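You operate a simulated robot arm through the tools that you are given. There is no shell and no other tool. Be economical: measure what you need, move in short steps, check, and stop when the job is done.

Carry out the task below with a simulated two-armed robot. There is one attempt and no reset: what you move stays moved.

JOB
Hold the blue tray still and scrub its lime off, then stand the jug in it.
Fine: wet the blue pad in the dish and put it back; spill nothing. Set down upright: blue jug. What is to be rubbed or washed off counts as gone when no trace of it is left.

It is judged by the outcome, as a careful person would: the job done as asked, and still so three seconds after it is handed in. It fails if anything else is knocked over, pushed out of place, dropped, spilled or broken.

ROBOT AND FRAMES
Two 7-joint arms with two-finger parallel grippers on one trunk, on a base that drives. Base frame: it is fixed to the floor where the robot stands at the start and does not move with it; the origin is under the middle of the robot, x ahead of it, y to its left, z up. Lengths are in m, angles in degrees, forces in N, time in s.
The left shoulder is at the start at [0.05, 0.165, 1.23], the right one opposite. With the tool pointing down near the work surface each hand reaches from about 0.1 to 0.68 m from the robot's upright axis, wherever it stands, measured 20 degrees to its own side. Places, roughly: blue pad (7x10x3 cm) [0.5, 0, 0.9]; tray [-0.4, -0.6, 0.9]; water dish [0.5, -0.1, 0.9]. Payload 3.91 kg a hand.
Tool frame (each hand has its own): the origin (TCP) lies between the finger pads and is the grasp point; the fingertips stand 0.03 m ahead of it; z points along the fingers, y is the line along which they close. Largest opening 0.11 m; finger width 0.02, thickness 0.01; the body of the gripper, 0.048 by 0.112 m, starts 0.055 m behind the TCP.
Orientation is that of the tool frame in the base frame, as [roll, pitch, yaw] about the fixed x, y, z axes, in that order (R = Rz(yaw) Ry(pitch) Rx(roll)). With the fingers straight down and closing along the base's y, the tool's x points along the base's -x, its y along +y and its z along -z.

CONTROLS
- The arms move only by the tool arm_command. It takes "left_motion", "right_motion" or both (then of equal length, played together; a hand with none holds still); each is text: rows parted by semicolons, each of 7 numbers parted by spaces: the finger opening in m, from 0 to 0.11, then the shift along the tool's x, y, z in units of 300 mm (1.0 is 300 mm), then the turn, a rotation vector about the tool's x, y, z in units of 45 degrees (1.0 is 45 degrees). In form: gripper x y z ax ay az; .... A call has 1 to 8 rows; each row is the pose to reach, as a shift and turn from the pose commanded when the call began, along the tool's axes at that moment. A call with a number of a shift or a turn outside -1 to 1 is refused whole. A row lasts 0.2 s, in which the tool goes at most 0.05 m and 8.6 degrees; a call with a longer step from one row to the next is refused whole, and so is a gripper value outside its range. Where a pose cannot be reached the arm comes as near as it can. A force on the tool above 90 N (or 10 N above the force at the start of the call, whichever is more), or a blocked arm, ends the call early, and 0.2 s more pass. Each finger travels about 0.045 m/s and halts on what it meets, pressing with about 34 N; the grip force reading is that of the motor and also rises with nothing between the fingers. The clock runs only during rows and for 0.2 s after the last one: add rows that repeat a pose to give the fingers time. The reply holds the time, the measured pose of the TCP, the force on the tool along the base axes, the opening and the grip force, in the units named above and with some noise, with the torque about the TCP (base axes, N m) and any sound that the robot's microphone picked up.
- Cameras (640 x 400 px; columns grow to the right, rows downward): "scene" is now at [0.0802, -0.0676, 1.3874]; the picture's right is [-0.80, -0.60, 0.00], its down [-0.41, 0.55, -0.73] and it looks along [0.43, -0.58, -0.69] (base axes); focal length 214 px, centre (320, 200). "left" rides on the left gripper at [0.072, -0.017, -0.103] in its tool frame; the picture's right is [0.23, 0.97, 0.00], its down [-0.76, 0.18, -0.62] and it looks along [-0.61, 0.14, 0.78] (tool axes); focal length 222 px, centre (320, 200). "right" rides on the right gripper at [0.072, 0.017, -0.103] in its tool frame; the picture's right is [-0.23, 0.97, 0.00], its down [-0.76, -0.18, -0.62] and it looks along [-0.61, -0.14, 0.78] (tool axes); focal length 222 px, centre (320, 200). There is no depth. A picture from a camera that has moved, and an enlarged one, comes with that camera's place and axes in the base frame and with its lens.
- grab_frame(camera): a new picture of that camera. It takes no simulated time.
- slide_trunk(by): slides the trunk up (or, below 0, down) by that many m; the arms and the scene camera ride with it, the base frame stays. It gives what a move gives, with no picture.
- steer(legs): drives the robot by 1 to 6 legs, each [ahead, left, turn to the left] in m, m and degrees, along the robot's own axes; the way and the turn of a leg run together, so that a leg with both is an arc; at most 1.5 m and 180 degrees a leg. The arms and the cameras ride along, it lands a little off, and it stops where it bumps. It gives what a move gives.
- aim_head(pan, tilt): turns the head with the scene camera to pan (to the left, within 80 degrees either way) and tilt (down, from -29 to 69), counted from straight ahead of the robot. It gives what a move gives.
- zoom(camera, box): a new picture of the part [left, top, right, bottom] of that camera's present view, enlarged. It takes no simulated time.
- close_job(): hands the job in; it is judged then, once.

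Work in short steps. Places have to be worked out from the pictures, the camera data and where the tool is seen: move nearer, look again, correct. Check each grasp and each placing, and mend what went wrong. You have 120 turns and 88 pictures in all, those below and enlarged ones among them. Open the grippers and draw the arms clear of the work before you hand the job in, unless the task says otherwise; then end with one line.

The tools are called after "Emit:" by a JSON object that holds its "fn" and its "kwargs". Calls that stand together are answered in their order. arm_command: Moves the arms, as the interface text tells. Its arguments: {"type":"object","properties":{"left_motion":{"type":"string"},"right_motion":{"type":"string"}},"required":[]} The other tools are called the same way: slide_trunk (by) slides the trunk up or down; steer (legs) drives the base; aim_head (pan, tilt) turns the head that bears the scene camera; grab_frame (camera) takes a picture; zoom (camera, box) takes an enlarged picture of a part of a camera's view; close_job () hands the job in.

At the start:

```text
time_s: 0.0
left_position: [0.4164, -0.0295, 1.2356]
left_tool_rot: [180.0, 0.0, -180.0]
left_force: [-0.2, -0.5, -0.3]
left_torque: [0.0, -0.02, 0.02]
left_finger_gap: 0.11
left_grip_force: 0.1
right_position: [0.2503, -0.3318, 1.2105]
right_tool_rot: [-179.9, -0.1, -179.9]
right_force: [0.2, 0.7, 0.6]
right_torque: [0.0, -0.02, 0.01]
right_finger_gap: 0.1098
right_grip_force: 0.2
trunk travel left (down, up): [-0.45, 0.053]
robot x, y, heading: [-0.0033, 0.0004, -0.1]
head pan, tilt: [-53.3, 43.4]
```

scene: 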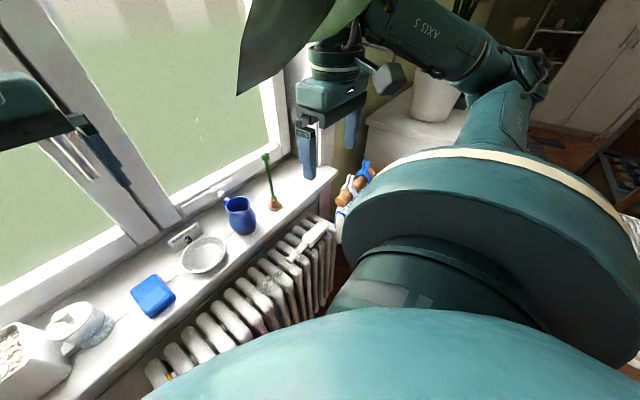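
right: 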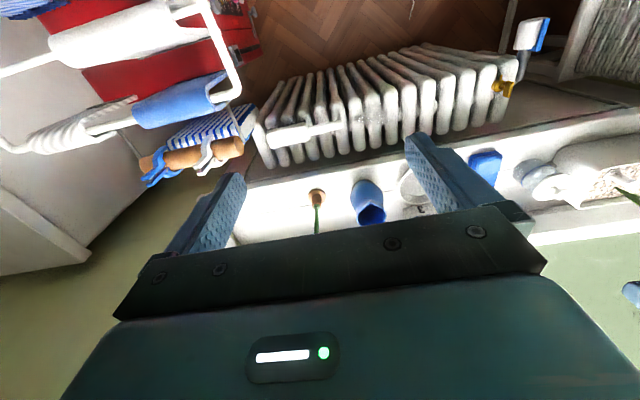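
left: 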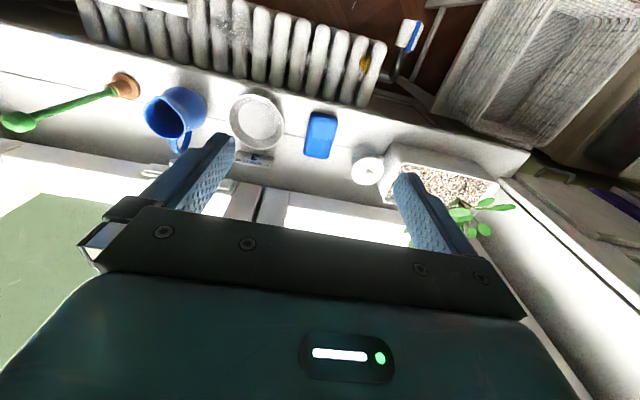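

The sill with pad, dish and jug is ahead; the tray should be behind to the right. I turn the head to look for it.

Emit:
{"fn": "aim_head", "kwargs": {"pan": -80, "tilt": 40}}

Emit:
{"fn": "grab_frame", "kwargs": {"camera": "scene"}}

Emit:
{"fn": "zoom", "kwargs": {"camera": "left", "box": [80, 40, 400, 240]}}

```text
time_s: 0.9
left_position: [0.4159, -0.0292, 1.2362]
left_tool_rot: [179.9, 0.0, -180.0]
left_force: [0.6, -0.3, 0.2]
left_torque: [0.02, 0.0, -0.01]
left_finger_gap: 0.11
left_grip_force: 0.1
right_position: [0.2505, -0.3308, 1.2108]
right_tool_rot: [180.0, 0.0, -179.9]
right_force: [0.6, -0.2, 0.5]
right_torque: [-0.02, 0.02, 0.01]
right_finger_gap: 0.1101
right_grip_force: 0.0
trunk travel left (down, up): [-0.45, 0.053]
robot x, y, heading: [0.0002, -0.0009, -0.1]
head pan, tilt: [-80.0, 40.0]
```

```text
84 pictures are left
camera scene: at [0.0457, -0.0851, 1.3924], right [-0.98, -0.17, 0.0], down [-0.11, 0.63, -0.77], along [0.13, -0.75, -0.64], focal length 214 px, centre (320, 200)
```

scene: 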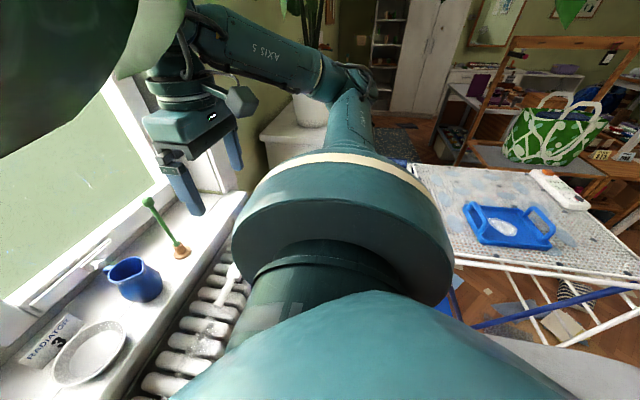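

```text
2.00 times, centred on (240, 140) of left
camera zoom: at [0.3427, -0.0468, 1.3394], right [-0.23, 0.97, 0.0], down [0.76, 0.18, 0.62], along [0.61, 0.14, -0.78], focal length 444 px, centre (480, 320)
```

zoom: 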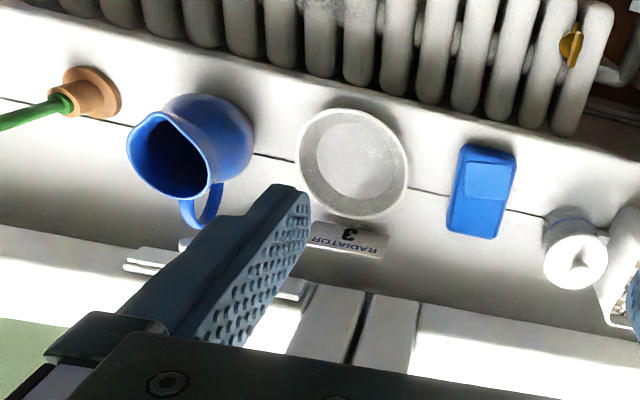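

The tray lies on the table behind to the right, about (-0.48,-0.64). The pad is near (0.515,-0.007) with its long side along x. I bring the left hand above it.

Emit:
{"fn": "arm_command", "kwargs": {"left_motion": "0.11 -0.06 0.012 0.12 0 0 0; 0.11 -0.12 0.025 0.24 0 0 0; 0.11 -0.18 0.038 0.36 0 0 0; 0.11 -0.24 0.05 0.48 0 0 0; 0.11 -0.30 0.06 0.6 0 0 0; 0.11 -0.33 0.073 0.68 0 0 0; 0.11 -0.33 0.073 0.68 0 0 0"}}

Emit:
{"fn": "grab_frame", "kwargs": {"camera": "left"}}

```text
time_s: 2.5
left_position: [0.5148, -0.0076, 1.0323]
left_tool_rot: [-180.0, 0.0, -180.0]
left_force: [0.4, -0.3, 0.2]
left_torque: [0.01, -0.01, 0.03]
left_finger_gap: 0.1102
left_grip_force: 0.1
right_position: [0.2517, -0.3306, 1.2094]
right_tool_rot: [-180.0, -0.1, -179.9]
right_force: [-0.2, 0.1, -0.3]
right_torque: [0.0, 0.01, 0.01]
right_finger_gap: 0.1101
right_grip_force: 0.0
trunk travel left (down, up): [-0.45, 0.053]
robot x, y, heading: [-0.0011, 0.0006, 0.0]
head pan, tilt: [-80.0, 40.0]
```

```text
82 pictures are left
camera left: at [0.4423, -0.0257, 1.1351], right [-0.23, 0.97, 0.0], down [0.76, 0.18, 0.62], along [0.61, 0.14, -0.78], focal length 222 px, centre (320, 200)
```

left: 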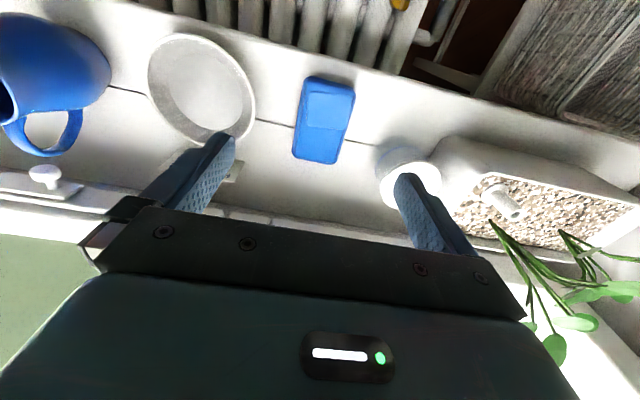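

Using the pad's known size, its top seems nearer z≈0.86 with centre (0.54, 0.0). I go down partway and check.

Emit:
{"fn": "arm_command", "kwargs": {"left_motion": "0.1 -0.04 0.01 0.11 0 0 0; 0.095 -0.087 0.02 0.22 0 0 0; 0.095 -0.087 0.02 0.333 0 0 0; 0.095 -0.087 0.02 0.333 0 0 0"}}

Emit:
{"fn": "grab_frame", "kwargs": {"camera": "left"}}

```text
time_s: 3.5
left_position: [0.5405, -0.0022, 0.9314]
left_tool_rot: [-180.0, -0.1, -180.0]
left_force: [-0.4, -0.1, -0.2]
left_torque: [-0.02, -0.02, -0.05]
left_finger_gap: 0.0951
left_grip_force: 0.0
right_position: [0.2517, -0.332, 1.2101]
right_tool_rot: [-180.0, 0.0, -180.0]
right_force: [0.3, -0.4, -0.3]
right_torque: [0.01, 0.03, 0.04]
right_finger_gap: 0.1101
right_grip_force: 0.0
trunk travel left (down, up): [-0.45, 0.053]
robot x, y, heading: [0.0025, 0.001, 0.2]
head pan, tilt: [-80.0, 40.0]
```

```text
81 pictures are left
camera left: at [0.4666, -0.0204, 1.034], right [-0.23, 0.97, 0.0], down [0.76, 0.18, 0.62], along [0.61, 0.14, -0.78], focal length 222 px, centre (320, 200)
```

left: 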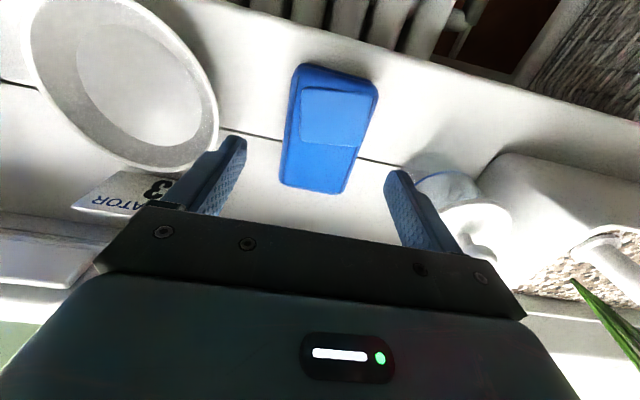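

Estimates agree (pad top ≈0.857, centre x≈0.542). I descend a little more and check fingertip height against the pad.

Emit:
{"fn": "arm_command", "kwargs": {"left_motion": "0.095 0 0 0.08 0 0 0; 0.095 0 0 0.17 0 0 0; 0.095 0 0 0.17 0 0 0"}}

Emit:
{"fn": "grab_frame", "kwargs": {"camera": "left"}}

```text
time_s: 4.3
left_position: [0.5395, -0.0015, 0.8795]
left_tool_rot: [-180.0, 0.0, -180.0]
left_force: [-0.5, 1.4, 0.0]
left_torque: [0.02, -0.01, 0.02]
left_finger_gap: 0.095
left_grip_force: 0.1
right_position: [0.2521, -0.3318, 1.2101]
right_tool_rot: [180.0, 0.1, 180.0]
right_force: [0.1, 0.0, 0.0]
right_torque: [-0.01, 0.03, -0.02]
right_finger_gap: 0.1101
right_grip_force: 0.0
trunk travel left (down, up): [-0.45, 0.053]
robot x, y, heading: [-0.0015, -0.0002, 0.2]
head pan, tilt: [-80.0, 40.0]
```

```text
80 pictures are left
camera left: at [0.4676, -0.0203, 0.9824], right [-0.23, 0.97, 0.0], down [0.76, 0.18, 0.62], along [0.61, 0.14, -0.78], focal length 222 px, centre (320, 200)
```

left: 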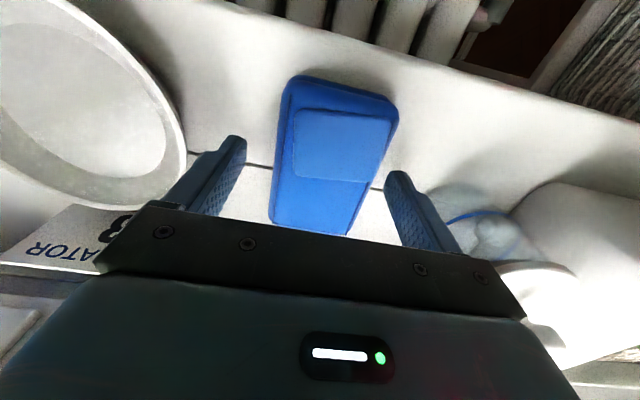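

Fingertips (z≈0.85) are beside the pad and clear of dish and jar. I lower 8 mm more and close.

Emit:
{"fn": "arm_command", "kwargs": {"left_motion": "0.095 0 0 0.02 0 0 0; 0.085 0 0 0.03 0 0 0; 0.07 0 0 0.03 0 0 0; 0.06 0 0 0.03 0 0 0; 0.05 0 0 0.03 0 0 0; 0.05 0 0 0.03 0 0 0"}}

Emit:
{"fn": "grab_frame", "kwargs": {"camera": "left"}}

```text
time_s: 5.7
left_position: [0.5408, -0.0013, 0.8705]
left_tool_rot: [180.0, 0.0, 180.0]
left_force: [0.8, 1.2, -0.5]
left_torque: [-0.01, -0.02, -0.01]
left_finger_gap: 0.0612
left_grip_force: 33.6
right_position: [0.252, -0.3316, 1.2102]
right_tool_rot: [180.0, 0.0, -180.0]
right_force: [-0.6, 0.2, -0.1]
right_torque: [0.03, 0.0, -0.01]
right_finger_gap: 0.1098
right_grip_force: 0.1
trunk travel left (down, up): [-0.45, 0.053]
robot x, y, heading: [-0.0002, 0.0012, 0.2]
head pan, tilt: [-80.0, 40.0]
```

```text
79 pictures are left
camera left: at [0.4674, -0.0194, 0.9745], right [-0.23, 0.97, 0.0], down [0.76, 0.18, 0.62], along [0.61, 0.14, -0.78], focal length 222 px, centre (320, 200)
```

left: 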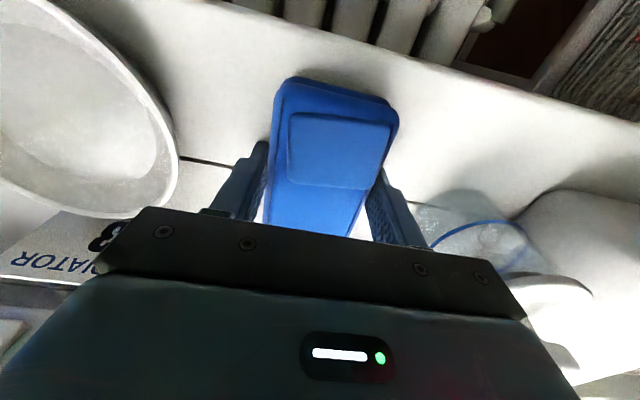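

Gripped (gap 0.061). I lift straight up and check that the pad comes along.

Emit:
{"fn": "arm_command", "kwargs": {"left_motion": "0.05 0 0 -0.12 0 0 0; 0.05 0 0 -0.27 0 0 0; 0.05 0 0 -0.42 0 0 0; 0.05 0 0 -0.42 0 0 0"}}

Emit:
{"fn": "grab_frame", "kwargs": {"camera": "left"}}

Emit:
{"fn": "aim_head", "kwargs": {"pan": -25, "tilt": 55}}

Emit:
{"fn": "grab_frame", "kwargs": {"camera": "scene"}}

```text
time_s: 6.7
left_position: [0.5375, -0.0008, 0.9962]
left_tool_rot: [-180.0, 0.0, 179.9]
left_force: [0.8, 1.3, -0.7]
left_torque: [0.0, 0.02, 0.01]
left_finger_gap: 0.0611
left_grip_force: 34.1
right_position: [0.2507, -0.332, 1.2101]
right_tool_rot: [-180.0, 0.0, -179.9]
right_force: [0.0, 0.8, 0.5]
right_torque: [0.0, 0.0, 0.01]
right_finger_gap: 0.1099
right_grip_force: 0.0
trunk travel left (down, up): [-0.45, 0.053]
robot x, y, heading: [0.0031, -0.0023, 0.3]
head pan, tilt: [-80.0, 40.0]
```

```text
78 pictures are left
camera left: at [0.4648, -0.0195, 1.0999], right [-0.23, 0.97, 0.0], down [0.76, 0.18, 0.62], along [0.61, 0.14, -0.78], focal length 222 px, centre (320, 200)
```

left: 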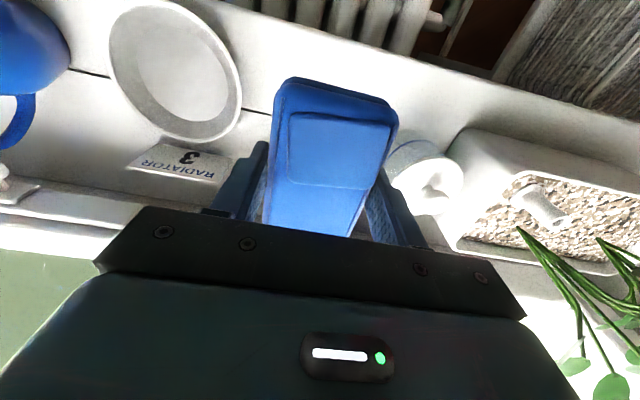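

```text
time_s: 8.0
left_position: [0.5375, -0.0011, 0.9959]
left_tool_rot: [179.9, 0.0, -180.0]
left_force: [-0.3, 0.3, -1.1]
left_torque: [-0.02, 0.01, 0.0]
left_finger_gap: 0.0614
left_grip_force: 33.4
right_position: [0.2519, -0.332, 1.2095]
right_tool_rot: [-180.0, 0.0, -179.8]
right_force: [0.8, -0.6, 0.8]
right_torque: [-0.01, 0.01, -0.04]
right_finger_gap: 0.1098
right_grip_force: 0.1
trunk travel left (down, up): [-0.45, 0.053]
robot x, y, heading: [-0.0023, -0.0019, 0.1]
head pan, tilt: [-25.0, 55.0]
```

```text
77 pictures are left
camera scene: at [0.0963, -0.0319, 1.3717], right [-0.42, -0.91, 0.0], down [-0.74, 0.35, -0.57], along [0.52, -0.24, -0.82], focal length 214 px, centre (320, 200)
```

scene: 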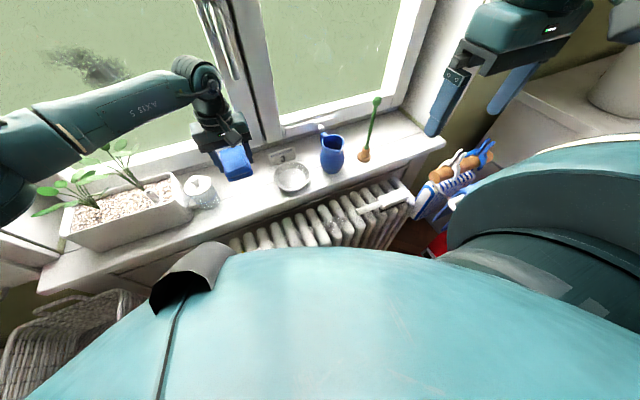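

Emit:
{"fn": "zoom", "kwargs": {"camera": "scene", "box": [200, 90, 400, 215]}}

```text
3.20 times, centred on (300, 152) of scene
camera zoom: at [0.0963, -0.0319, 1.3717], right [-0.42, -0.91, 0.0], down [-0.74, 0.35, -0.57], along [0.52, -0.24, -0.82], focal length 686 px, centre (384, 352)
```

zoom: 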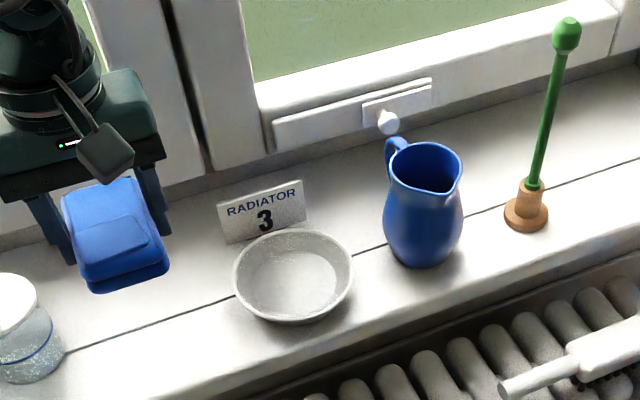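

The pad is held well and its place was TCP (0.541,-0.001,0.8705). The dish (Ø≈0.117) is too narrow for the flat pad, so I move over it and tilt so the robot-side end can dip.

Emit:
{"fn": "arm_command", "kwargs": {"left_motion": "0.05 -0.005 -0.0934 -0.005 0 -0.178 0; 0.05 -0.01 -0.187 -0.01 0 -0.356 0; 0.05 -0.015 -0.28 -0.013 0 -0.534 0; 0.05 -0.02 -0.374 -0.013 0 -0.712 0; 0.05 -0.025 -0.467 -0.013 0 -0.89 0; 0.05 -0.025 -0.467 -0.013 0 -0.89 0"}}

Emit:
{"fn": "zoom", "kwargs": {"camera": "scene", "box": [200, 90, 400, 215]}}

Emit:
{"fn": "grab_frame", "kwargs": {"camera": "left"}}

```text
time_s: 9.3
left_position: [0.5476, -0.1411, 1.0017]
left_tool_rot: [-180.0, 40.3, -179.9]
left_force: [-0.6, 0.8, -0.9]
left_torque: [0.01, -0.02, 0.0]
left_finger_gap: 0.061
left_grip_force: 34.4
right_position: [0.2514, -0.331, 1.2115]
right_tool_rot: [179.9, 0.0, -180.0]
right_force: [-1.1, -0.4, -0.3]
right_torque: [0.0, 0.02, 0.0]
right_finger_gap: 0.1101
right_grip_force: 0.0
trunk travel left (down, up): [-0.45, 0.053]
robot x, y, heading: [-0.0021, 0.0029, -0.1]
head pan, tilt: [-25.0, 55.0]
```

```text
3.20 times, centred on (300, 152) of scene
camera zoom: at [0.0964, -0.0314, 1.3717], right [-0.42, -0.91, 0.0], down [-0.74, 0.35, -0.57], along [0.52, -0.24, -0.82], focal length 686 px, centre (384, 352)
```

zoom: 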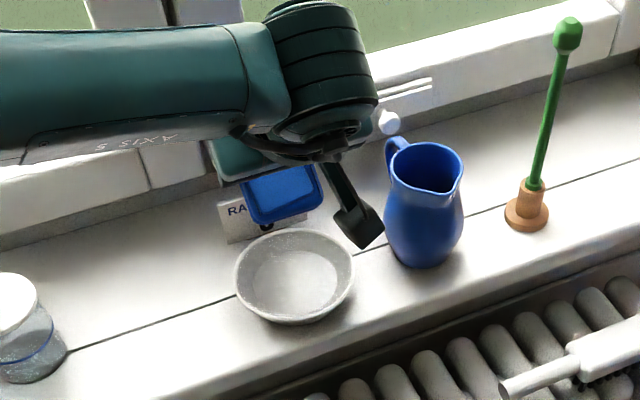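

```text
74 pictures are left
camera left: at [0.4249, -0.1587, 1.034], right [-0.17, 0.97, -0.15], down [0.18, 0.18, 0.97], along [0.97, 0.14, -0.21], focal length 222 px, centre (320, 200)
```

left: 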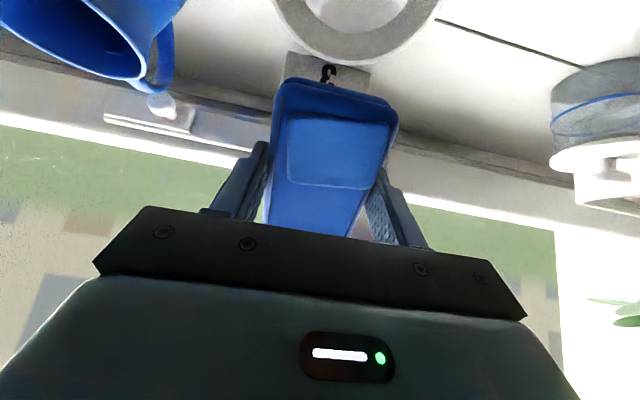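

The pad's end is above the dish area; jug is clear of the gripper camera. I descend 6 cm vertically and look.

Emit:
{"fn": "arm_command", "kwargs": {"left_motion": "0.05 0.064 0 0.077 0 0 0; 0.05 0.129 0 0.153 0 0 0; 0.05 0.129 0 0.153 0 0 0"}}

Emit:
{"fn": "zoom", "kwargs": {"camera": "scene", "box": [240, 130, 360, 205]}}

Emit:
{"fn": "grab_frame", "kwargs": {"camera": "left"}}

```text
time_s: 10.2
left_position: [0.5496, -0.1418, 0.943]
left_tool_rot: [179.9, 40.0, -180.0]
left_force: [-0.2, -1.2, -0.5]
left_torque: [0.02, 0.03, 0.0]
left_finger_gap: 0.0612
left_grip_force: 34.2
right_position: [0.2521, -0.332, 1.2102]
right_tool_rot: [-179.9, -0.1, -179.9]
right_force: [-0.5, 0.4, -0.6]
right_torque: [-0.01, 0.0, -0.06]
right_finger_gap: 0.1102
right_grip_force: 0.1
trunk travel left (down, up): [-0.45, 0.053]
robot x, y, heading: [-0.0004, -0.0009, 0.0]
head pan, tilt: [-25.0, 55.0]
```

```text
5.33 times, centred on (300, 168) of scene
camera zoom: at [0.0962, -0.0318, 1.3717], right [-0.42, -0.91, 0.0], down [-0.74, 0.35, -0.57], along [0.52, -0.24, -0.82], focal length 1144 px, centre (427, 373)
```

zoom: 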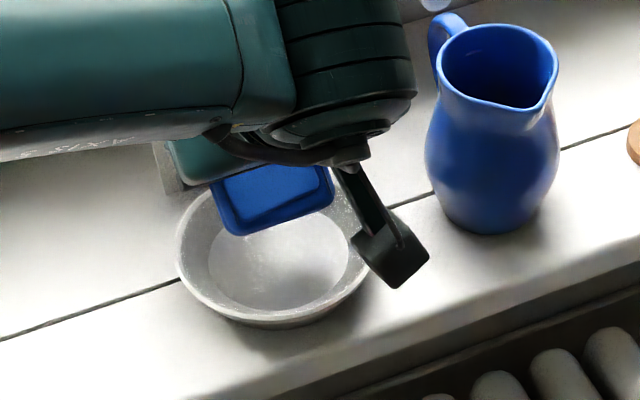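

```text
72 pictures are left
camera left: at [0.4267, -0.1603, 0.9748], right [-0.17, 0.97, -0.15], down [0.18, 0.18, 0.97], along [0.97, 0.14, -0.21], focal length 222 px, centre (320, 200)
```

left: 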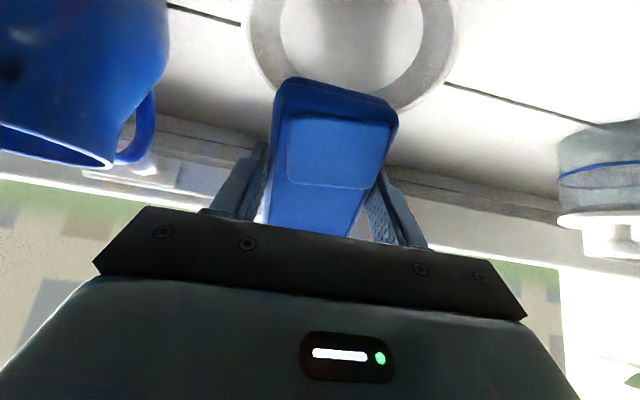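

The pad's lower edge is at about (0.535,-0.145,0.884), centred over the dish. I lower 2.5 cm in small steps, watching the force.

Emit:
{"fn": "arm_command", "kwargs": {"left_motion": "0.05 0.016 0 0.019 0 0 0; 0.05 0.032 0 0.038 0 0 0; 0.05 0.043 0 0.051 0 0 0; 0.05 0.0535 0 0.064 0 0 0; 0.05 0.0535 0 0.064 0 0 0"}}

Emit:
{"fn": "zoom", "kwargs": {"camera": "scene", "box": [240, 130, 360, 205]}}

Emit:
{"fn": "grab_frame", "kwargs": {"camera": "left"}}

```text
time_s: 11.3
left_position: [0.5484, -0.1408, 0.9217]
left_tool_rot: [-179.8, 40.6, -179.9]
left_force: [-1.9, 2.4, 27.6]
left_torque: [0.28, 0.61, -0.04]
left_finger_gap: 0.0611
left_grip_force: 34.0
right_position: [0.2497, -0.3305, 1.2117]
right_tool_rot: [-179.8, 0.2, -180.0]
right_force: [0.4, 0.1, 0.5]
right_torque: [0.0, -0.01, -0.01]
right_finger_gap: 0.1101
right_grip_force: 0.1
trunk travel left (down, up): [-0.45, 0.053]
robot x, y, heading: [0.0005, -0.0015, 0.1]
head pan, tilt: [-25.0, 55.0]
```

```text
5.33 times, centred on (300, 168) of scene
camera zoom: at [0.0934, -0.0309, 1.3724], right [-0.42, -0.91, 0.0], down [-0.74, 0.35, -0.58], along [0.52, -0.24, -0.82], focal length 1144 px, centre (427, 373)
```

zoom: 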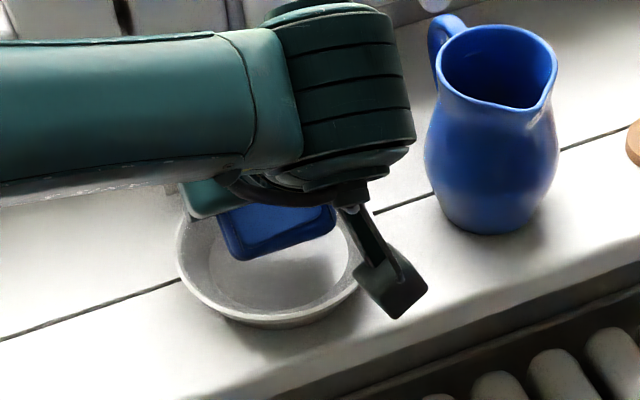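

```text
70 pictures are left
camera left: at [0.4255, -0.1596, 0.9534], right [-0.17, 0.97, -0.15], down [0.17, 0.18, 0.97], along [0.97, 0.14, -0.2], focal length 222 px, centre (320, 200)
```

left: 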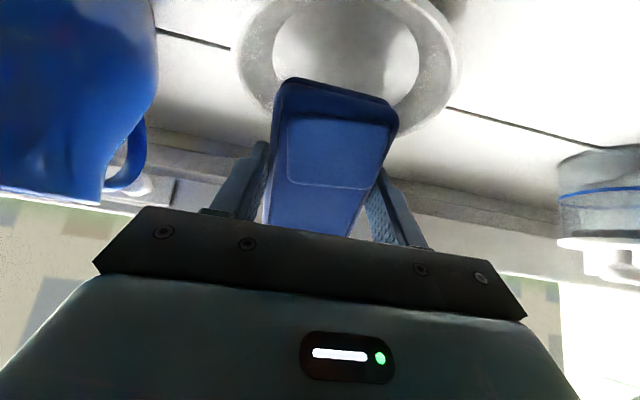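

Contact at 27 N with the dish and the pad looks darker, so wet. I lift straight up and compare the colour.

Emit:
{"fn": "arm_command", "kwargs": {"left_motion": "0.05 -0.04 0 -0.047 0 0 0; 0.05 -0.12 0 -0.143 0 0 0; 0.05 -0.21 0 -0.25 0 0 0; 0.05 -0.21 0 -0.25 0 0 0"}}

Emit:
{"fn": "zoom", "kwargs": {"camera": "scene", "box": [200, 90, 400, 215]}}

Emit:
{"fn": "grab_frame", "kwargs": {"camera": "left"}}

```text
time_s: 12.3
left_position: [0.5484, -0.1411, 1.0129]
left_tool_rot: [-180.0, 40.1, -179.9]
left_force: [-0.2, 0.2, -1.2]
left_torque: [0.02, 0.04, -0.02]
left_finger_gap: 0.0614
left_grip_force: 33.9
right_position: [0.2517, -0.3324, 1.2094]
right_tool_rot: [179.9, 0.0, -179.9]
right_force: [-0.4, 0.2, 0.5]
right_torque: [-0.03, 0.0, 0.0]
right_finger_gap: 0.1098
right_grip_force: 0.0
trunk travel left (down, up): [-0.45, 0.053]
robot x, y, heading: [-0.0013, -0.0003, 0.1]
head pan, tilt: [-25.0, 55.0]
```

```text
3.20 times, centred on (300, 152) of scene
camera zoom: at [0.0965, -0.0319, 1.3717], right [-0.42, -0.91, 0.0], down [-0.74, 0.35, -0.57], along [0.52, -0.24, -0.82], focal length 686 px, centre (384, 352)
```

zoom: 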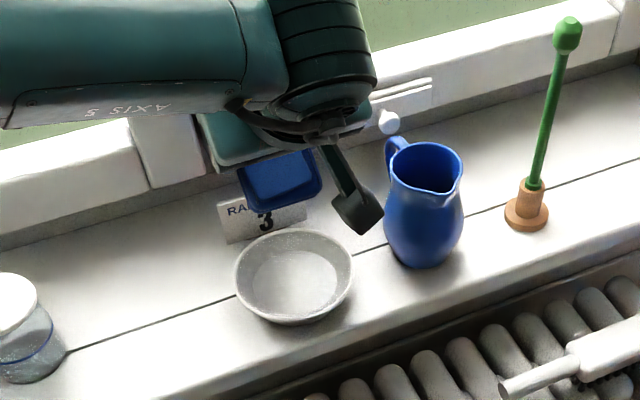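

```text
68 pictures are left
camera left: at [0.4255, -0.1591, 1.0468], right [-0.17, 0.97, -0.15], down [0.18, 0.18, 0.97], along [0.97, 0.14, -0.21], focal length 222 px, centre (320, 200)
```

left: 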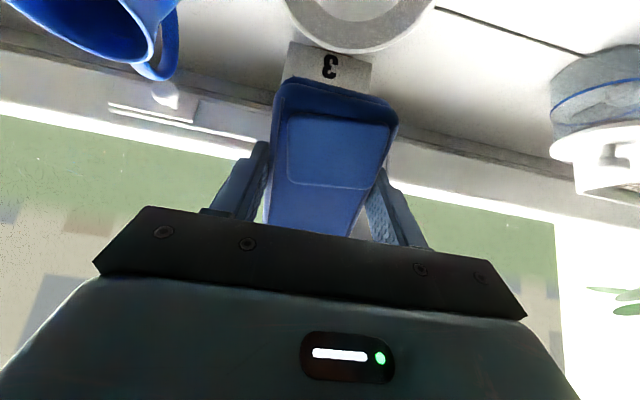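

Pad is wet and the dish hasn't moved. I level the pad and draw the left hand in toward the body before driving.

Emit:
{"fn": "arm_command", "kwargs": {"left_motion": "0.05 0.045 0.066 -0.095 0 0.127 0; 0.05 0.09 0.133 -0.19 0 0.254 0; 0.05 0.135 0.2 -0.283 0 0.381 0; 0.05 0.18 0.267 -0.377 0 0.508 0; 0.05 0.225 0.333 -0.47 0 0.635 0; 0.05 0.27 0.4 -0.565 0 0.762 0; 0.05 0.317 0.467 -0.658 0 0.89 0; 0.05 0.317 0.467 -0.658 0 0.89 0"}}

Emit:
{"fn": "aim_head", "kwargs": {"pan": -80, "tilt": 30}}

Emit:
{"fn": "grab_frame", "kwargs": {"camera": "scene"}}

```text
time_s: 14.2
left_position: [0.3489, -0.002, 1.1061]
left_tool_rot: [-180.0, -0.1, 179.9]
left_force: [0.5, -0.1, 0.5]
left_torque: [0.01, 0.01, -0.01]
left_finger_gap: 0.0611
left_grip_force: 33.7
right_position: [0.2509, -0.3336, 1.2105]
right_tool_rot: [180.0, 0.0, -179.9]
right_force: [-0.7, 0.2, 0.2]
right_torque: [-0.01, 0.0, 0.05]
right_finger_gap: 0.1101
right_grip_force: 0.1
trunk travel left (down, up): [-0.45, 0.053]
robot x, y, heading: [0.001, 0.0005, -0.1]
head pan, tilt: [-25.0, 55.0]
```

```text
time_s: 15.4
left_position: [0.3488, -0.0028, 1.1055]
left_tool_rot: [-179.9, 0.1, -179.9]
left_force: [0.0, -0.3, -0.3]
left_torque: [-0.04, 0.01, 0.01]
left_finger_gap: 0.0611
left_grip_force: 33.7
right_position: [0.2508, -0.3318, 1.2104]
right_tool_rot: [-180.0, 0.1, -180.0]
right_force: [0.7, 0.7, -0.3]
right_torque: [0.05, -0.03, 0.0]
right_finger_gap: 0.11
right_grip_force: 0.1
trunk travel left (down, up): [-0.45, 0.053]
robot x, y, heading: [0.0016, 0.0005, 0.0]
head pan, tilt: [-80.0, 30.0]
```

```text
67 pictures are left
camera scene: at [0.0467, -0.0905, 1.4077], right [-0.98, -0.17, 0.0], down [-0.09, 0.49, -0.87], along [0.15, -0.85, -0.5], focal length 214 px, centre (320, 200)
```

scene: 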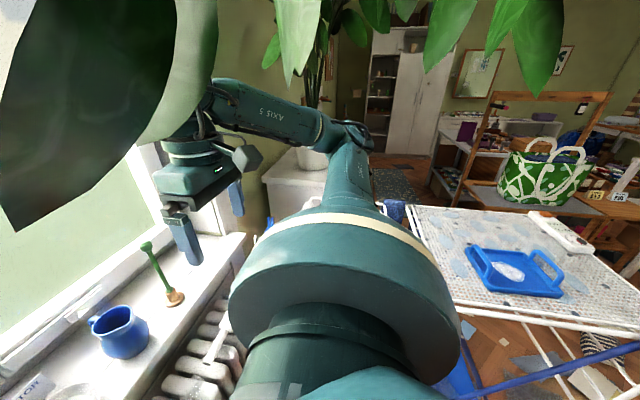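

Path is clear for turning: hands are at radius ~0.4 and above everything. I turn right 60° in place and look.

Emit:
{"fn": "steer", "kwargs": {"legs": [[0, 0, -60]]}}

Emit:
{"fn": "aim_head", "kwargs": {"pan": -50, "tilt": 40}}

Emit:
{"fn": "grab_frame", "kwargs": {"camera": "scene"}}

```text
time_s: 18.4
left_position: [0.1808, -0.2984, 1.106]
left_tool_rot: [179.9, 0.1, 121.7]
left_force: [0.6, -0.1, -1.1]
left_torque: [-0.03, 0.02, -0.02]
left_finger_gap: 0.0613
left_grip_force: 34.1
right_position: [-0.1507, -0.3893, 1.2098]
right_tool_rot: [-180.0, -0.1, 121.8]
right_force: [-0.9, 0.0, 0.3]
right_torque: [-0.02, -0.01, 0.01]
right_finger_gap: 0.1102
right_grip_force: 0.0
trunk travel left (down, up): [-0.45, 0.053]
robot x, y, heading: [-0.0001, -0.0001, -58.5]
head pan, tilt: [-80.0, 30.0]
```

```text
time_s: 19.3
left_position: [0.18, -0.2979, 1.1051]
left_tool_rot: [-180.0, 0.0, 121.7]
left_force: [-0.6, 0.3, 0.0]
left_torque: [0.01, 0.01, 0.0]
left_finger_gap: 0.0613
left_grip_force: 34.1
right_position: [-0.1506, -0.3885, 1.2097]
right_tool_rot: [-180.0, 0.0, 121.7]
right_force: [-1.6, -0.3, 0.0]
right_torque: [0.0, 0.01, -0.03]
right_finger_gap: 0.1096
right_grip_force: 0.0
trunk travel left (down, up): [-0.45, 0.053]
robot x, y, heading: [0.0022, -0.0019, -58.4]
head pan, tilt: [-50.0, 40.0]
```

```text
66 pictures are left
camera scene: at [-0.0099, -0.107, 1.3924], right [-0.95, 0.32, 0.0], down [0.2, 0.61, -0.77], along [-0.24, -0.73, -0.64], focal length 214 px, centre (320, 200)
```

scene: 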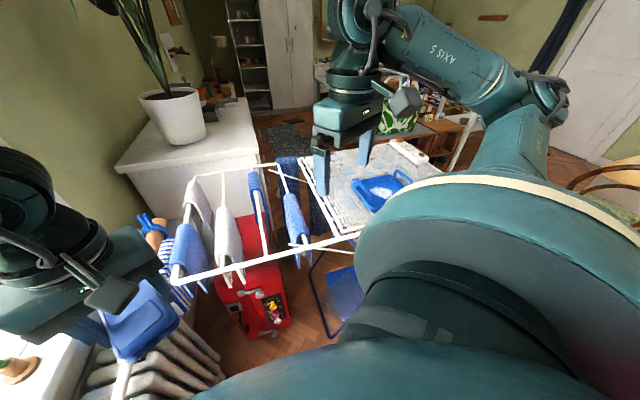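

A clothes airer (edge at y≈-0.5, x≈-0.75..0.15) carries the board with the tray. I turn to face -y and check the floor to my right.

Emit:
{"fn": "steer", "kwargs": {"legs": [[0, 0, -31.5]]}}

Emit:
{"fn": "aim_head", "kwargs": {"pan": -60, "tilt": 45}}

Emit:
{"fn": "grab_frame", "kwargs": {"camera": "scene"}}

```text
time_s: 21.3
left_position: [-0.0026, -0.3492, 1.1051]
left_tool_rot: [179.9, 0.1, 90.0]
left_force: [-0.7, -0.3, -0.3]
left_torque: [-0.03, 0.01, -0.04]
left_finger_gap: 0.0612
left_grip_force: 33.6
right_position: [-0.3311, -0.2512, 1.2097]
right_tool_rot: [-180.0, 0.0, 90.1]
right_force: [0.4, -0.2, 0.6]
right_torque: [0.02, 0.02, -0.01]
right_finger_gap: 0.1099
right_grip_force: 0.1
trunk travel left (down, up): [-0.45, 0.053]
robot x, y, heading: [0.0014, -0.0037, -90.0]
head pan, tilt: [-50.0, 40.0]
```

```text
time_s: 22.0
left_position: [-0.0021, -0.348, 1.1054]
left_tool_rot: [-180.0, 0.0, 90.0]
left_force: [-0.1, -0.8, -1.2]
left_torque: [-0.02, -0.03, -0.03]
left_finger_gap: 0.0612
left_grip_force: 34.0
right_position: [-0.3328, -0.2515, 1.2104]
right_tool_rot: [-180.0, 0.1, 90.0]
right_force: [0.3, 0.4, -0.4]
right_torque: [0.0, 0.0, -0.01]
right_finger_gap: 0.11
right_grip_force: 0.0
trunk travel left (down, up): [-0.45, 0.053]
robot x, y, heading: [0.0021, 0.0009, -90.0]
head pan, tilt: [-60.0, 45.0]
```

```text
65 pictures are left
camera scene: at [-0.0688, -0.0714, 1.3852], right [-0.5, 0.87, 0.0], down [0.61, 0.35, -0.71], along [-0.61, -0.35, -0.71], focal length 214 px, centre (320, 200)
```

scene: 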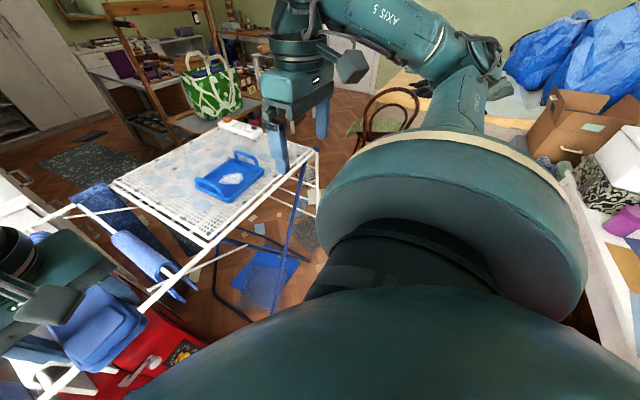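

Tray is at about (-0.436,-0.667); board near edge y≈-0.51; floor to my right looks clear. I drive 0.43 m to the right, then 0.08 ahead.

Emit:
{"fn": "steer", "kwargs": {"legs": [[0, -0.43, 0], [0.08, 0, 0]]}}

Emit:
{"fn": "aim_head", "kwargs": {"pan": 0, "tilt": 50}}

Emit:
{"fn": "grab_frame", "kwargs": {"camera": "scene"}}

```text
time_s: 25.3
left_position: [-0.442, -0.4269, 1.106]
left_tool_rot: [179.9, 0.1, 90.2]
left_force: [-0.3, 0.1, -0.5]
left_torque: [-0.03, -0.03, -0.01]
left_finger_gap: 0.061
left_grip_force: 33.4
right_position: [-0.771, -0.3302, 1.2097]
right_tool_rot: [-179.9, 0.0, 90.1]
right_force: [-0.3, 0.1, -0.9]
right_torque: [0.06, 0.01, -0.02]
right_finger_gap: 0.11
right_grip_force: 0.1
trunk travel left (down, up): [-0.45, 0.053]
robot x, y, heading: [-0.4405, -0.0798, -89.7]
head pan, tilt: [-60.0, 45.0]
```

```text
time_s: 26.6
left_position: [-0.4428, -0.4254, 1.1052]
left_tool_rot: [-179.9, 0.0, 90.2]
left_force: [-1.8, -0.8, 0.3]
left_torque: [-0.01, 0.01, -0.01]
left_finger_gap: 0.0612
left_grip_force: 33.9
right_position: [-0.7716, -0.33, 1.2109]
right_tool_rot: [180.0, 0.1, 90.2]
right_force: [0.5, 0.0, 0.0]
right_torque: [0.02, -0.01, -0.03]
right_finger_gap: 0.1101
right_grip_force: 0.1
trunk travel left (down, up): [-0.45, 0.053]
robot x, y, heading: [-0.442, -0.0779, -90.0]
head pan, tilt: [0.0, 50.0]
```

```text
64 pictures are left
camera scene: at [-0.4387, -0.1857, 1.3782], right [-1.0, 0.0, 0.0], down [0.0, 0.77, -0.64], along [0.0, -0.64, -0.77], focal length 214 px, centre (320, 200)
```

scene: 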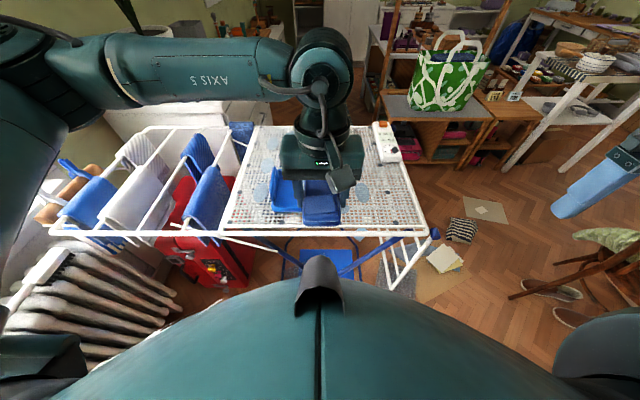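

The left arm hides the tray; I move the left hand 0.2 m to the left and look again.

Emit:
{"fn": "arm_command", "kwargs": {"left_motion": "0.05 0 0.16 0 0 0 0; 0.05 0 0.32 0 0 0 0; 0.05 0 0.48 0 0 0 0; 0.05 0 0.64 0 0 0 0; 0.05 0 0.75 0 0 0 0; 0.05 0 0.75 0 0 0 0"}}

Emit:
{"fn": "grab_frame", "kwargs": {"camera": "scene"}}

Emit:
{"fn": "zoom", "kwargs": {"camera": "scene", "box": [220, 120, 420, 245]}}

```text
time_s: 28.0
left_position: [-0.2166, -0.4267, 1.1045]
left_tool_rot: [-180.0, 0.0, 90.1]
left_force: [-0.3, -0.6, 0.2]
left_torque: [0.02, -0.02, 0.01]
left_finger_gap: 0.0609
left_grip_force: 33.9
right_position: [-0.7716, -0.3302, 1.2107]
right_tool_rot: [-180.0, 0.0, 90.2]
right_force: [-0.2, -0.6, -0.1]
right_torque: [0.03, -0.02, 0.0]
right_finger_gap: 0.1099
right_grip_force: 0.1
trunk travel left (down, up): [-0.45, 0.053]
robot x, y, heading: [-0.4399, -0.0786, -90.1]
head pan, tilt: [0.0, 50.0]
```

```text
63 pictures are left
camera scene: at [-0.4389, -0.1858, 1.3782], right [-1.0, 0.0, 0.0], down [0.0, 0.77, -0.64], along [0.0, -0.64, -0.77], focal length 214 px, centre (320, 200)
```

scene: 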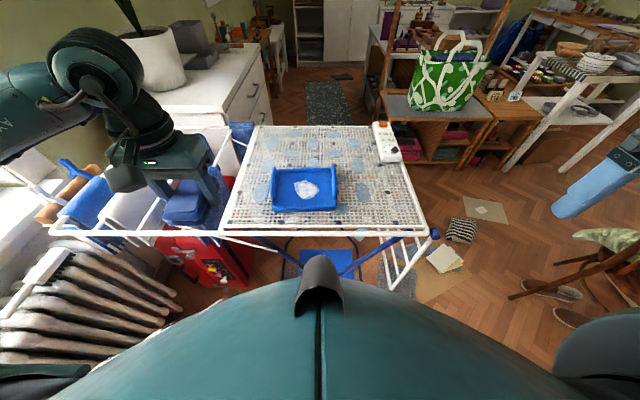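

```text
3.20 times, centred on (320, 182) of scene
camera zoom: at [-0.4389, -0.1858, 1.3782], right [-1.0, 0.0, 0.0], down [0.0, 0.77, -0.64], along [0.0, -0.64, -0.77], focal length 686 px, centre (320, 256)
```

zoom: 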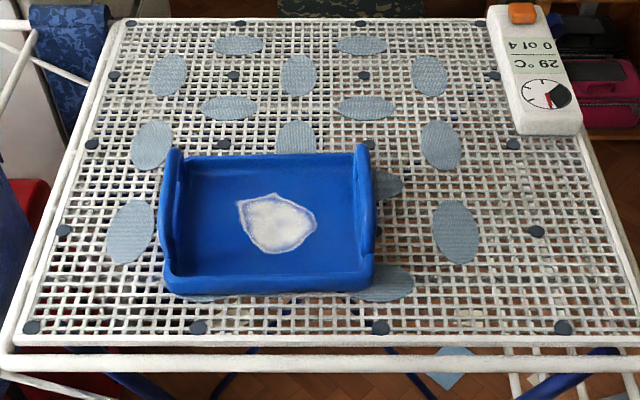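

The tray is clear in view: about 0.20×0.17 m centred (-0.39,-0.637), lime around (-0.397,-0.641), end walls with handles at x≈-0.29 and -0.49. I bring the right hand over the right end for a close look.

Emit:
{"fn": "arm_command", "kwargs": {"right_motion": "0.11 -0.1 0.1 0.05 0 0 0; 0.11 -0.2 0.2 0.1 0 0 0; 0.11 -0.3 0.3 0.15 0 0 0; 0.11 -0.4 0.4 0.2 0 0 0; 0.11 -0.5 0.5 0.25 0 0 0; 0.11 -0.6 0.6 0.3 0 0 0; 0.11 -0.7 0.7 0.367 0 0 0; 0.11 -0.7 0.7 0.367 0 0 0"}}

Emit:
{"fn": "grab_frame", "kwargs": {"camera": "right"}}

```text
time_s: 29.8
left_position: [-0.2177, -0.4275, 1.1051]
left_tool_rot: [180.0, -0.1, 90.0]
left_force: [0.3, -0.4, -0.7]
left_torque: [-0.04, -0.01, 0.03]
left_finger_gap: 0.0613
left_grip_force: 34.1
right_position: [-0.5692, -0.5353, 1.1022]
right_tool_rot: [-180.0, 0.2, 90.1]
right_force: [0.2, 0.6, 0.1]
right_torque: [-0.01, 0.02, -0.01]
right_finger_gap: 0.1099
right_grip_force: 0.1
right hand out of reach, approached as far as the arm can: row 7, 8
trunk travel left (down, up): [-0.45, 0.053]
robot x, y, heading: [-0.4403, -0.078, -89.9]
head pan, tilt: [0.0, 50.0]
```

```text
61 pictures are left
camera right: at [-0.5527, -0.4617, 1.2043], right [0.97, -0.23, 0.0], down [-0.18, -0.76, 0.63], along [-0.14, -0.61, -0.78], focal length 222 px, centre (320, 200)
```

right: 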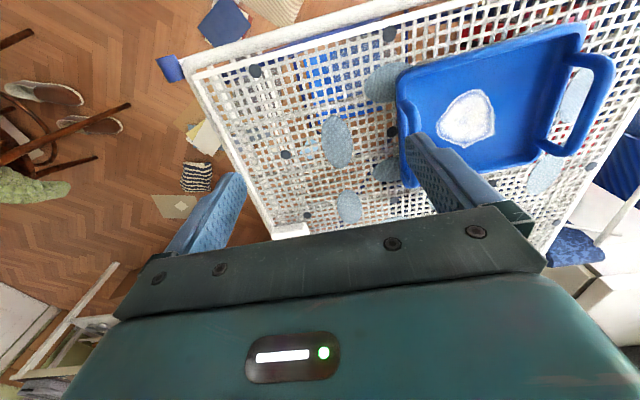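

The handles are loops on the end walls. I bring the right hand closer with a 20° outward lean so it stays clear of the scrubbing hand.

Emit:
{"fn": "arm_command", "kwargs": {"right_motion": "0.11 -0.05 0.05 0.1 -0.11 0 0; 0.1 -0.1 0.1 0.2 -0.22 0 0; 0.08 -0.15 0.15 0.3 -0.33 0 0; 0.06 -0.217 0.2 0.36 -0.44 0 0; 0.06 -0.217 0.2 0.36 -0.44 0 0"}}

Emit:
{"fn": "grab_frame", "kwargs": {"camera": "right"}}

Emit:
{"fn": "zoom", "kwargs": {"camera": "scene", "box": [240, 120, 400, 220]}}

```text
time_s: 31.0
left_position: [-0.2166, -0.4277, 1.1053]
left_tool_rot: [180.0, 0.0, 90.2]
left_force: [-0.8, -0.2, 0.0]
left_torque: [0.0, -0.05, 0.0]
left_finger_gap: 0.0612
left_grip_force: 33.8
right_position: [-0.5551, -0.5578, 1.0235]
right_tool_rot: [160.1, 0.1, 90.2]
right_force: [-0.6, -0.4, 0.7]
right_torque: [0.0, -0.02, 0.02]
right_finger_gap: 0.0599
right_grip_force: 0.1
right hand out of reach, approached as far as the arm can: row 1, 2, 3, 4, 5
trunk travel left (down, up): [-0.45, 0.053]
robot x, y, heading: [-0.4456, -0.0792, -89.8]
head pan, tilt: [0.0, 50.0]
```

```text
60 pictures are left
camera right: at [-0.5735, -0.486, 1.1264], right [0.92, -0.22, 0.33], down [-0.38, -0.76, 0.53], along [0.13, -0.61, -0.78], focal length 222 px, centre (320, 200)
```

right: 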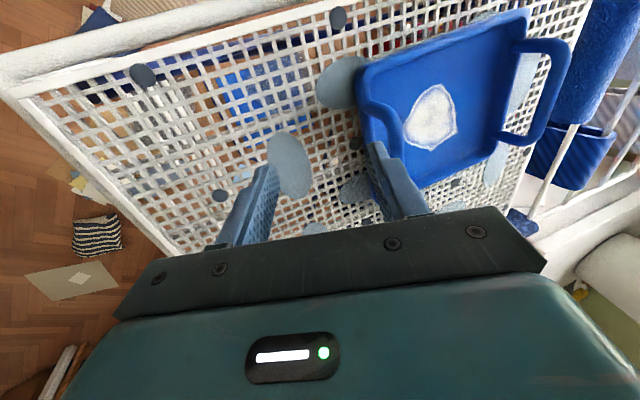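

```text
4.00 times, centred on (320, 170) of scene
camera zoom: at [-0.4386, -0.1856, 1.3782], right [-1.0, 0.0, 0.0], down [0.0, 0.77, -0.64], along [0.0, -0.64, -0.77], focal length 858 px, centre (320, 320)
```

zoom: 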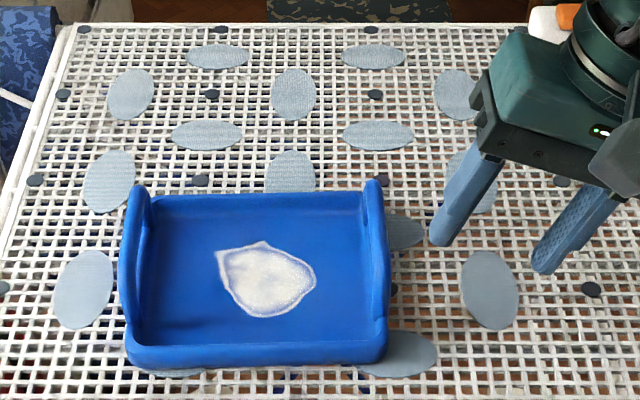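

The right arm is at its limit here, so I raise that hand a little and shift the base to the left and slightly ahead so the tray sits in front of the right shoulder.

Emit:
{"fn": "arm_command", "kwargs": {"right_motion": "0.06 0 0 -0.1 0 0 0; 0.06 0 0 -0.2 0 0 0; 0.06 0 0 -0.2 0 0 0"}}

Emit:
{"fn": "steer", "kwargs": {"legs": [[0, 0.12, 0], [0.06, 0, 0]]}}

Emit:
{"fn": "grab_frame", "kwargs": {"camera": "scene"}}

```text
time_s: 31.8
left_position: [-0.2173, -0.427, 1.105]
left_tool_rot: [-180.0, 0.1, 90.2]
left_force: [-0.4, 0.7, -0.2]
left_torque: [-0.01, 0.0, 0.02]
left_finger_gap: 0.0613
left_grip_force: 33.5
right_position: [-0.5757, -0.5596, 1.0809]
right_tool_rot: [160.2, 0.0, 90.2]
right_force: [-0.5, -0.5, -0.5]
right_torque: [0.0, -0.03, 0.03]
right_finger_gap: 0.0601
right_grip_force: 0.1
trunk travel left (down, up): [-0.45, 0.053]
robot x, y, heading: [-0.4404, -0.0763, -89.9]
head pan, tilt: [0.0, 50.0]
```

```text
time_s: 33.6
left_position: [-0.0988, -0.4892, 1.1054]
left_tool_rot: [179.9, -0.1, 90.0]
left_force: [-0.5, -0.4, -0.6]
left_torque: [0.04, -0.02, -0.02]
left_finger_gap: 0.0613
left_grip_force: 33.8
right_position: [-0.4577, -0.6214, 1.0799]
right_tool_rot: [160.2, 0.0, 90.0]
right_force: [0.0, -0.6, -0.1]
right_torque: [-0.02, 0.02, -0.01]
right_finger_gap: 0.0599
right_grip_force: 0.1
trunk travel left (down, up): [-0.45, 0.053]
robot x, y, heading: [-0.318, -0.138, -90.1]
head pan, tilt: [0.0, 50.0]
```

```text
58 pictures are left
camera scene: at [-0.3191, -0.2472, 1.3781], right [-1.0, 0.0, 0.0], down [0.0, 0.77, -0.64], along [0.0, -0.64, -0.77], focal length 214 px, centre (320, 200)
```

scene: 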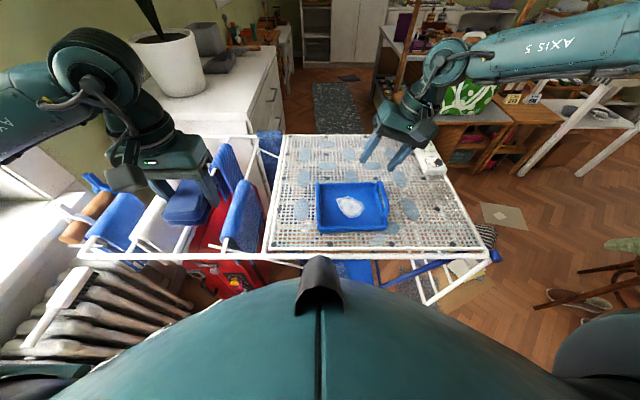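

Now I take an enlarged view for triangulating the tray, handle and board height.

Emit:
{"fn": "zoom", "kwargs": {"camera": "scene", "box": [290, 160, 410, 235]}}

Emit:
{"fn": "grab_frame", "kwargs": {"camera": "right"}}

```text
5.33 times, centred on (350, 198) of scene
camera zoom: at [-0.3191, -0.2472, 1.3781], right [-1.0, 0.0, 0.0], down [0.0, 0.77, -0.64], along [0.0, -0.64, -0.77], focal length 1144 px, centre (160, 213)
```

zoom: 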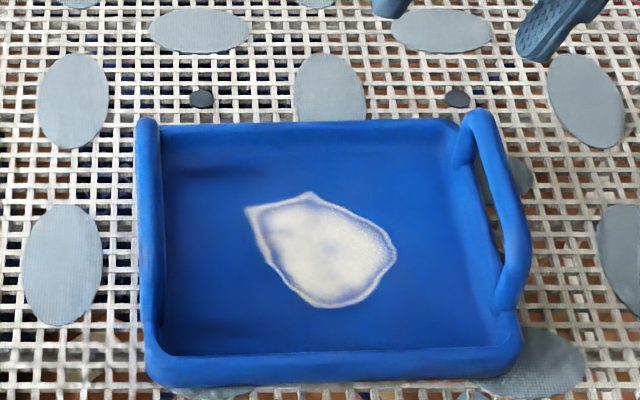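

```text
56 pictures are left
camera right: at [-0.4766, -0.5477, 1.1824], right [0.92, -0.23, 0.33], down [-0.38, -0.76, 0.53], along [0.13, -0.61, -0.78], focal length 222 px, centre (320, 200)
```

right: 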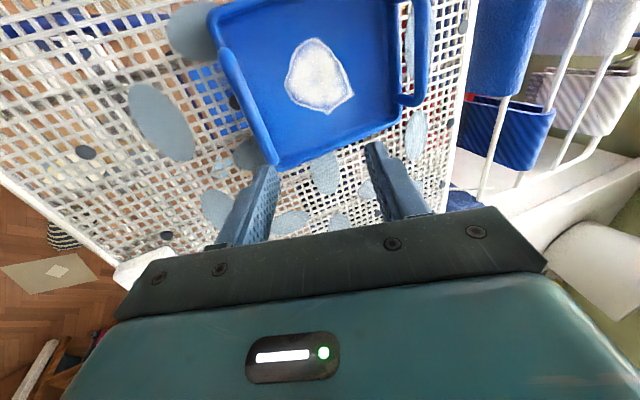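

Three views agree: tray floor z≈0.93, lime at (-0.399,-0.592), right handle bar at (-0.476,-0.587, top≈0.985). I align the right gripper over that bar.

Emit:
{"fn": "arm_command", "kwargs": {"right_motion": "0.06 0.06 -0.09 0.05 0 0 0; 0.06 0.113 -0.17 0.1 0 0 0; 0.06 0.113 -0.17 0.16 0 0 0; 0.06 0.113 -0.17 0.16 0 0 0"}}

Emit:
{"fn": "grab_frame", "kwargs": {"camera": "right"}}

Emit:
{"fn": "zoom", "kwargs": {"camera": "scene", "box": [290, 150, 434, 240]}}

```text
time_s: 34.6
left_position: [-0.0984, -0.4879, 1.1064]
left_tool_rot: [180.0, 0.0, 89.9]
left_force: [-0.1, 0.7, 0.1]
left_torque: [0.0, 0.01, 0.01]
left_finger_gap: 0.0611
left_grip_force: 33.7
right_position: [-0.4881, -0.5856, 1.0167]
right_tool_rot: [160.2, 0.1, 90.1]
right_force: [0.4, -0.6, 0.6]
right_torque: [0.01, 0.0, -0.03]
right_finger_gap: 0.0602
right_grip_force: 0.1
trunk travel left (down, up): [-0.45, 0.053]
robot x, y, heading: [-0.3206, -0.1413, -90.1]
head pan, tilt: [0.0, 50.0]
```

```text
55 pictures are left
camera right: at [-0.5081, -0.5136, 1.1191], right [0.92, -0.23, 0.33], down [-0.38, -0.76, 0.53], along [0.13, -0.61, -0.78], focal length 222 px, centre (320, 200)
```

right: 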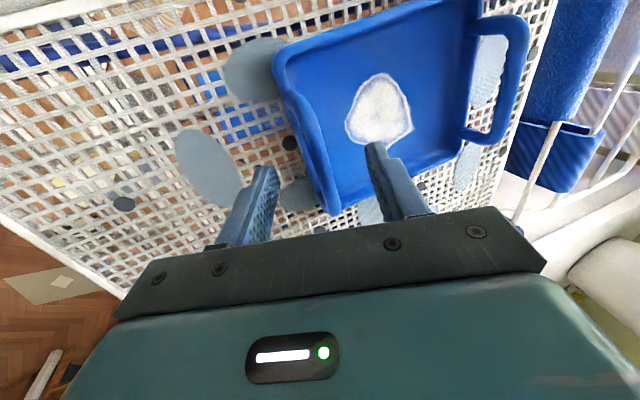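

```text
4.44 times, centred on (362, 195) of scene
camera zoom: at [-0.3193, -0.2458, 1.3783], right [-1.0, 0.0, 0.0], down [0.0, 0.77, -0.64], along [0.0, -0.64, -0.77], focal length 953 px, centre (133, 222)
```

zoom: 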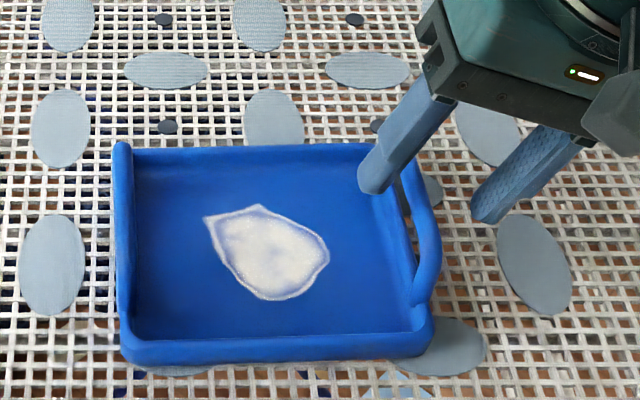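

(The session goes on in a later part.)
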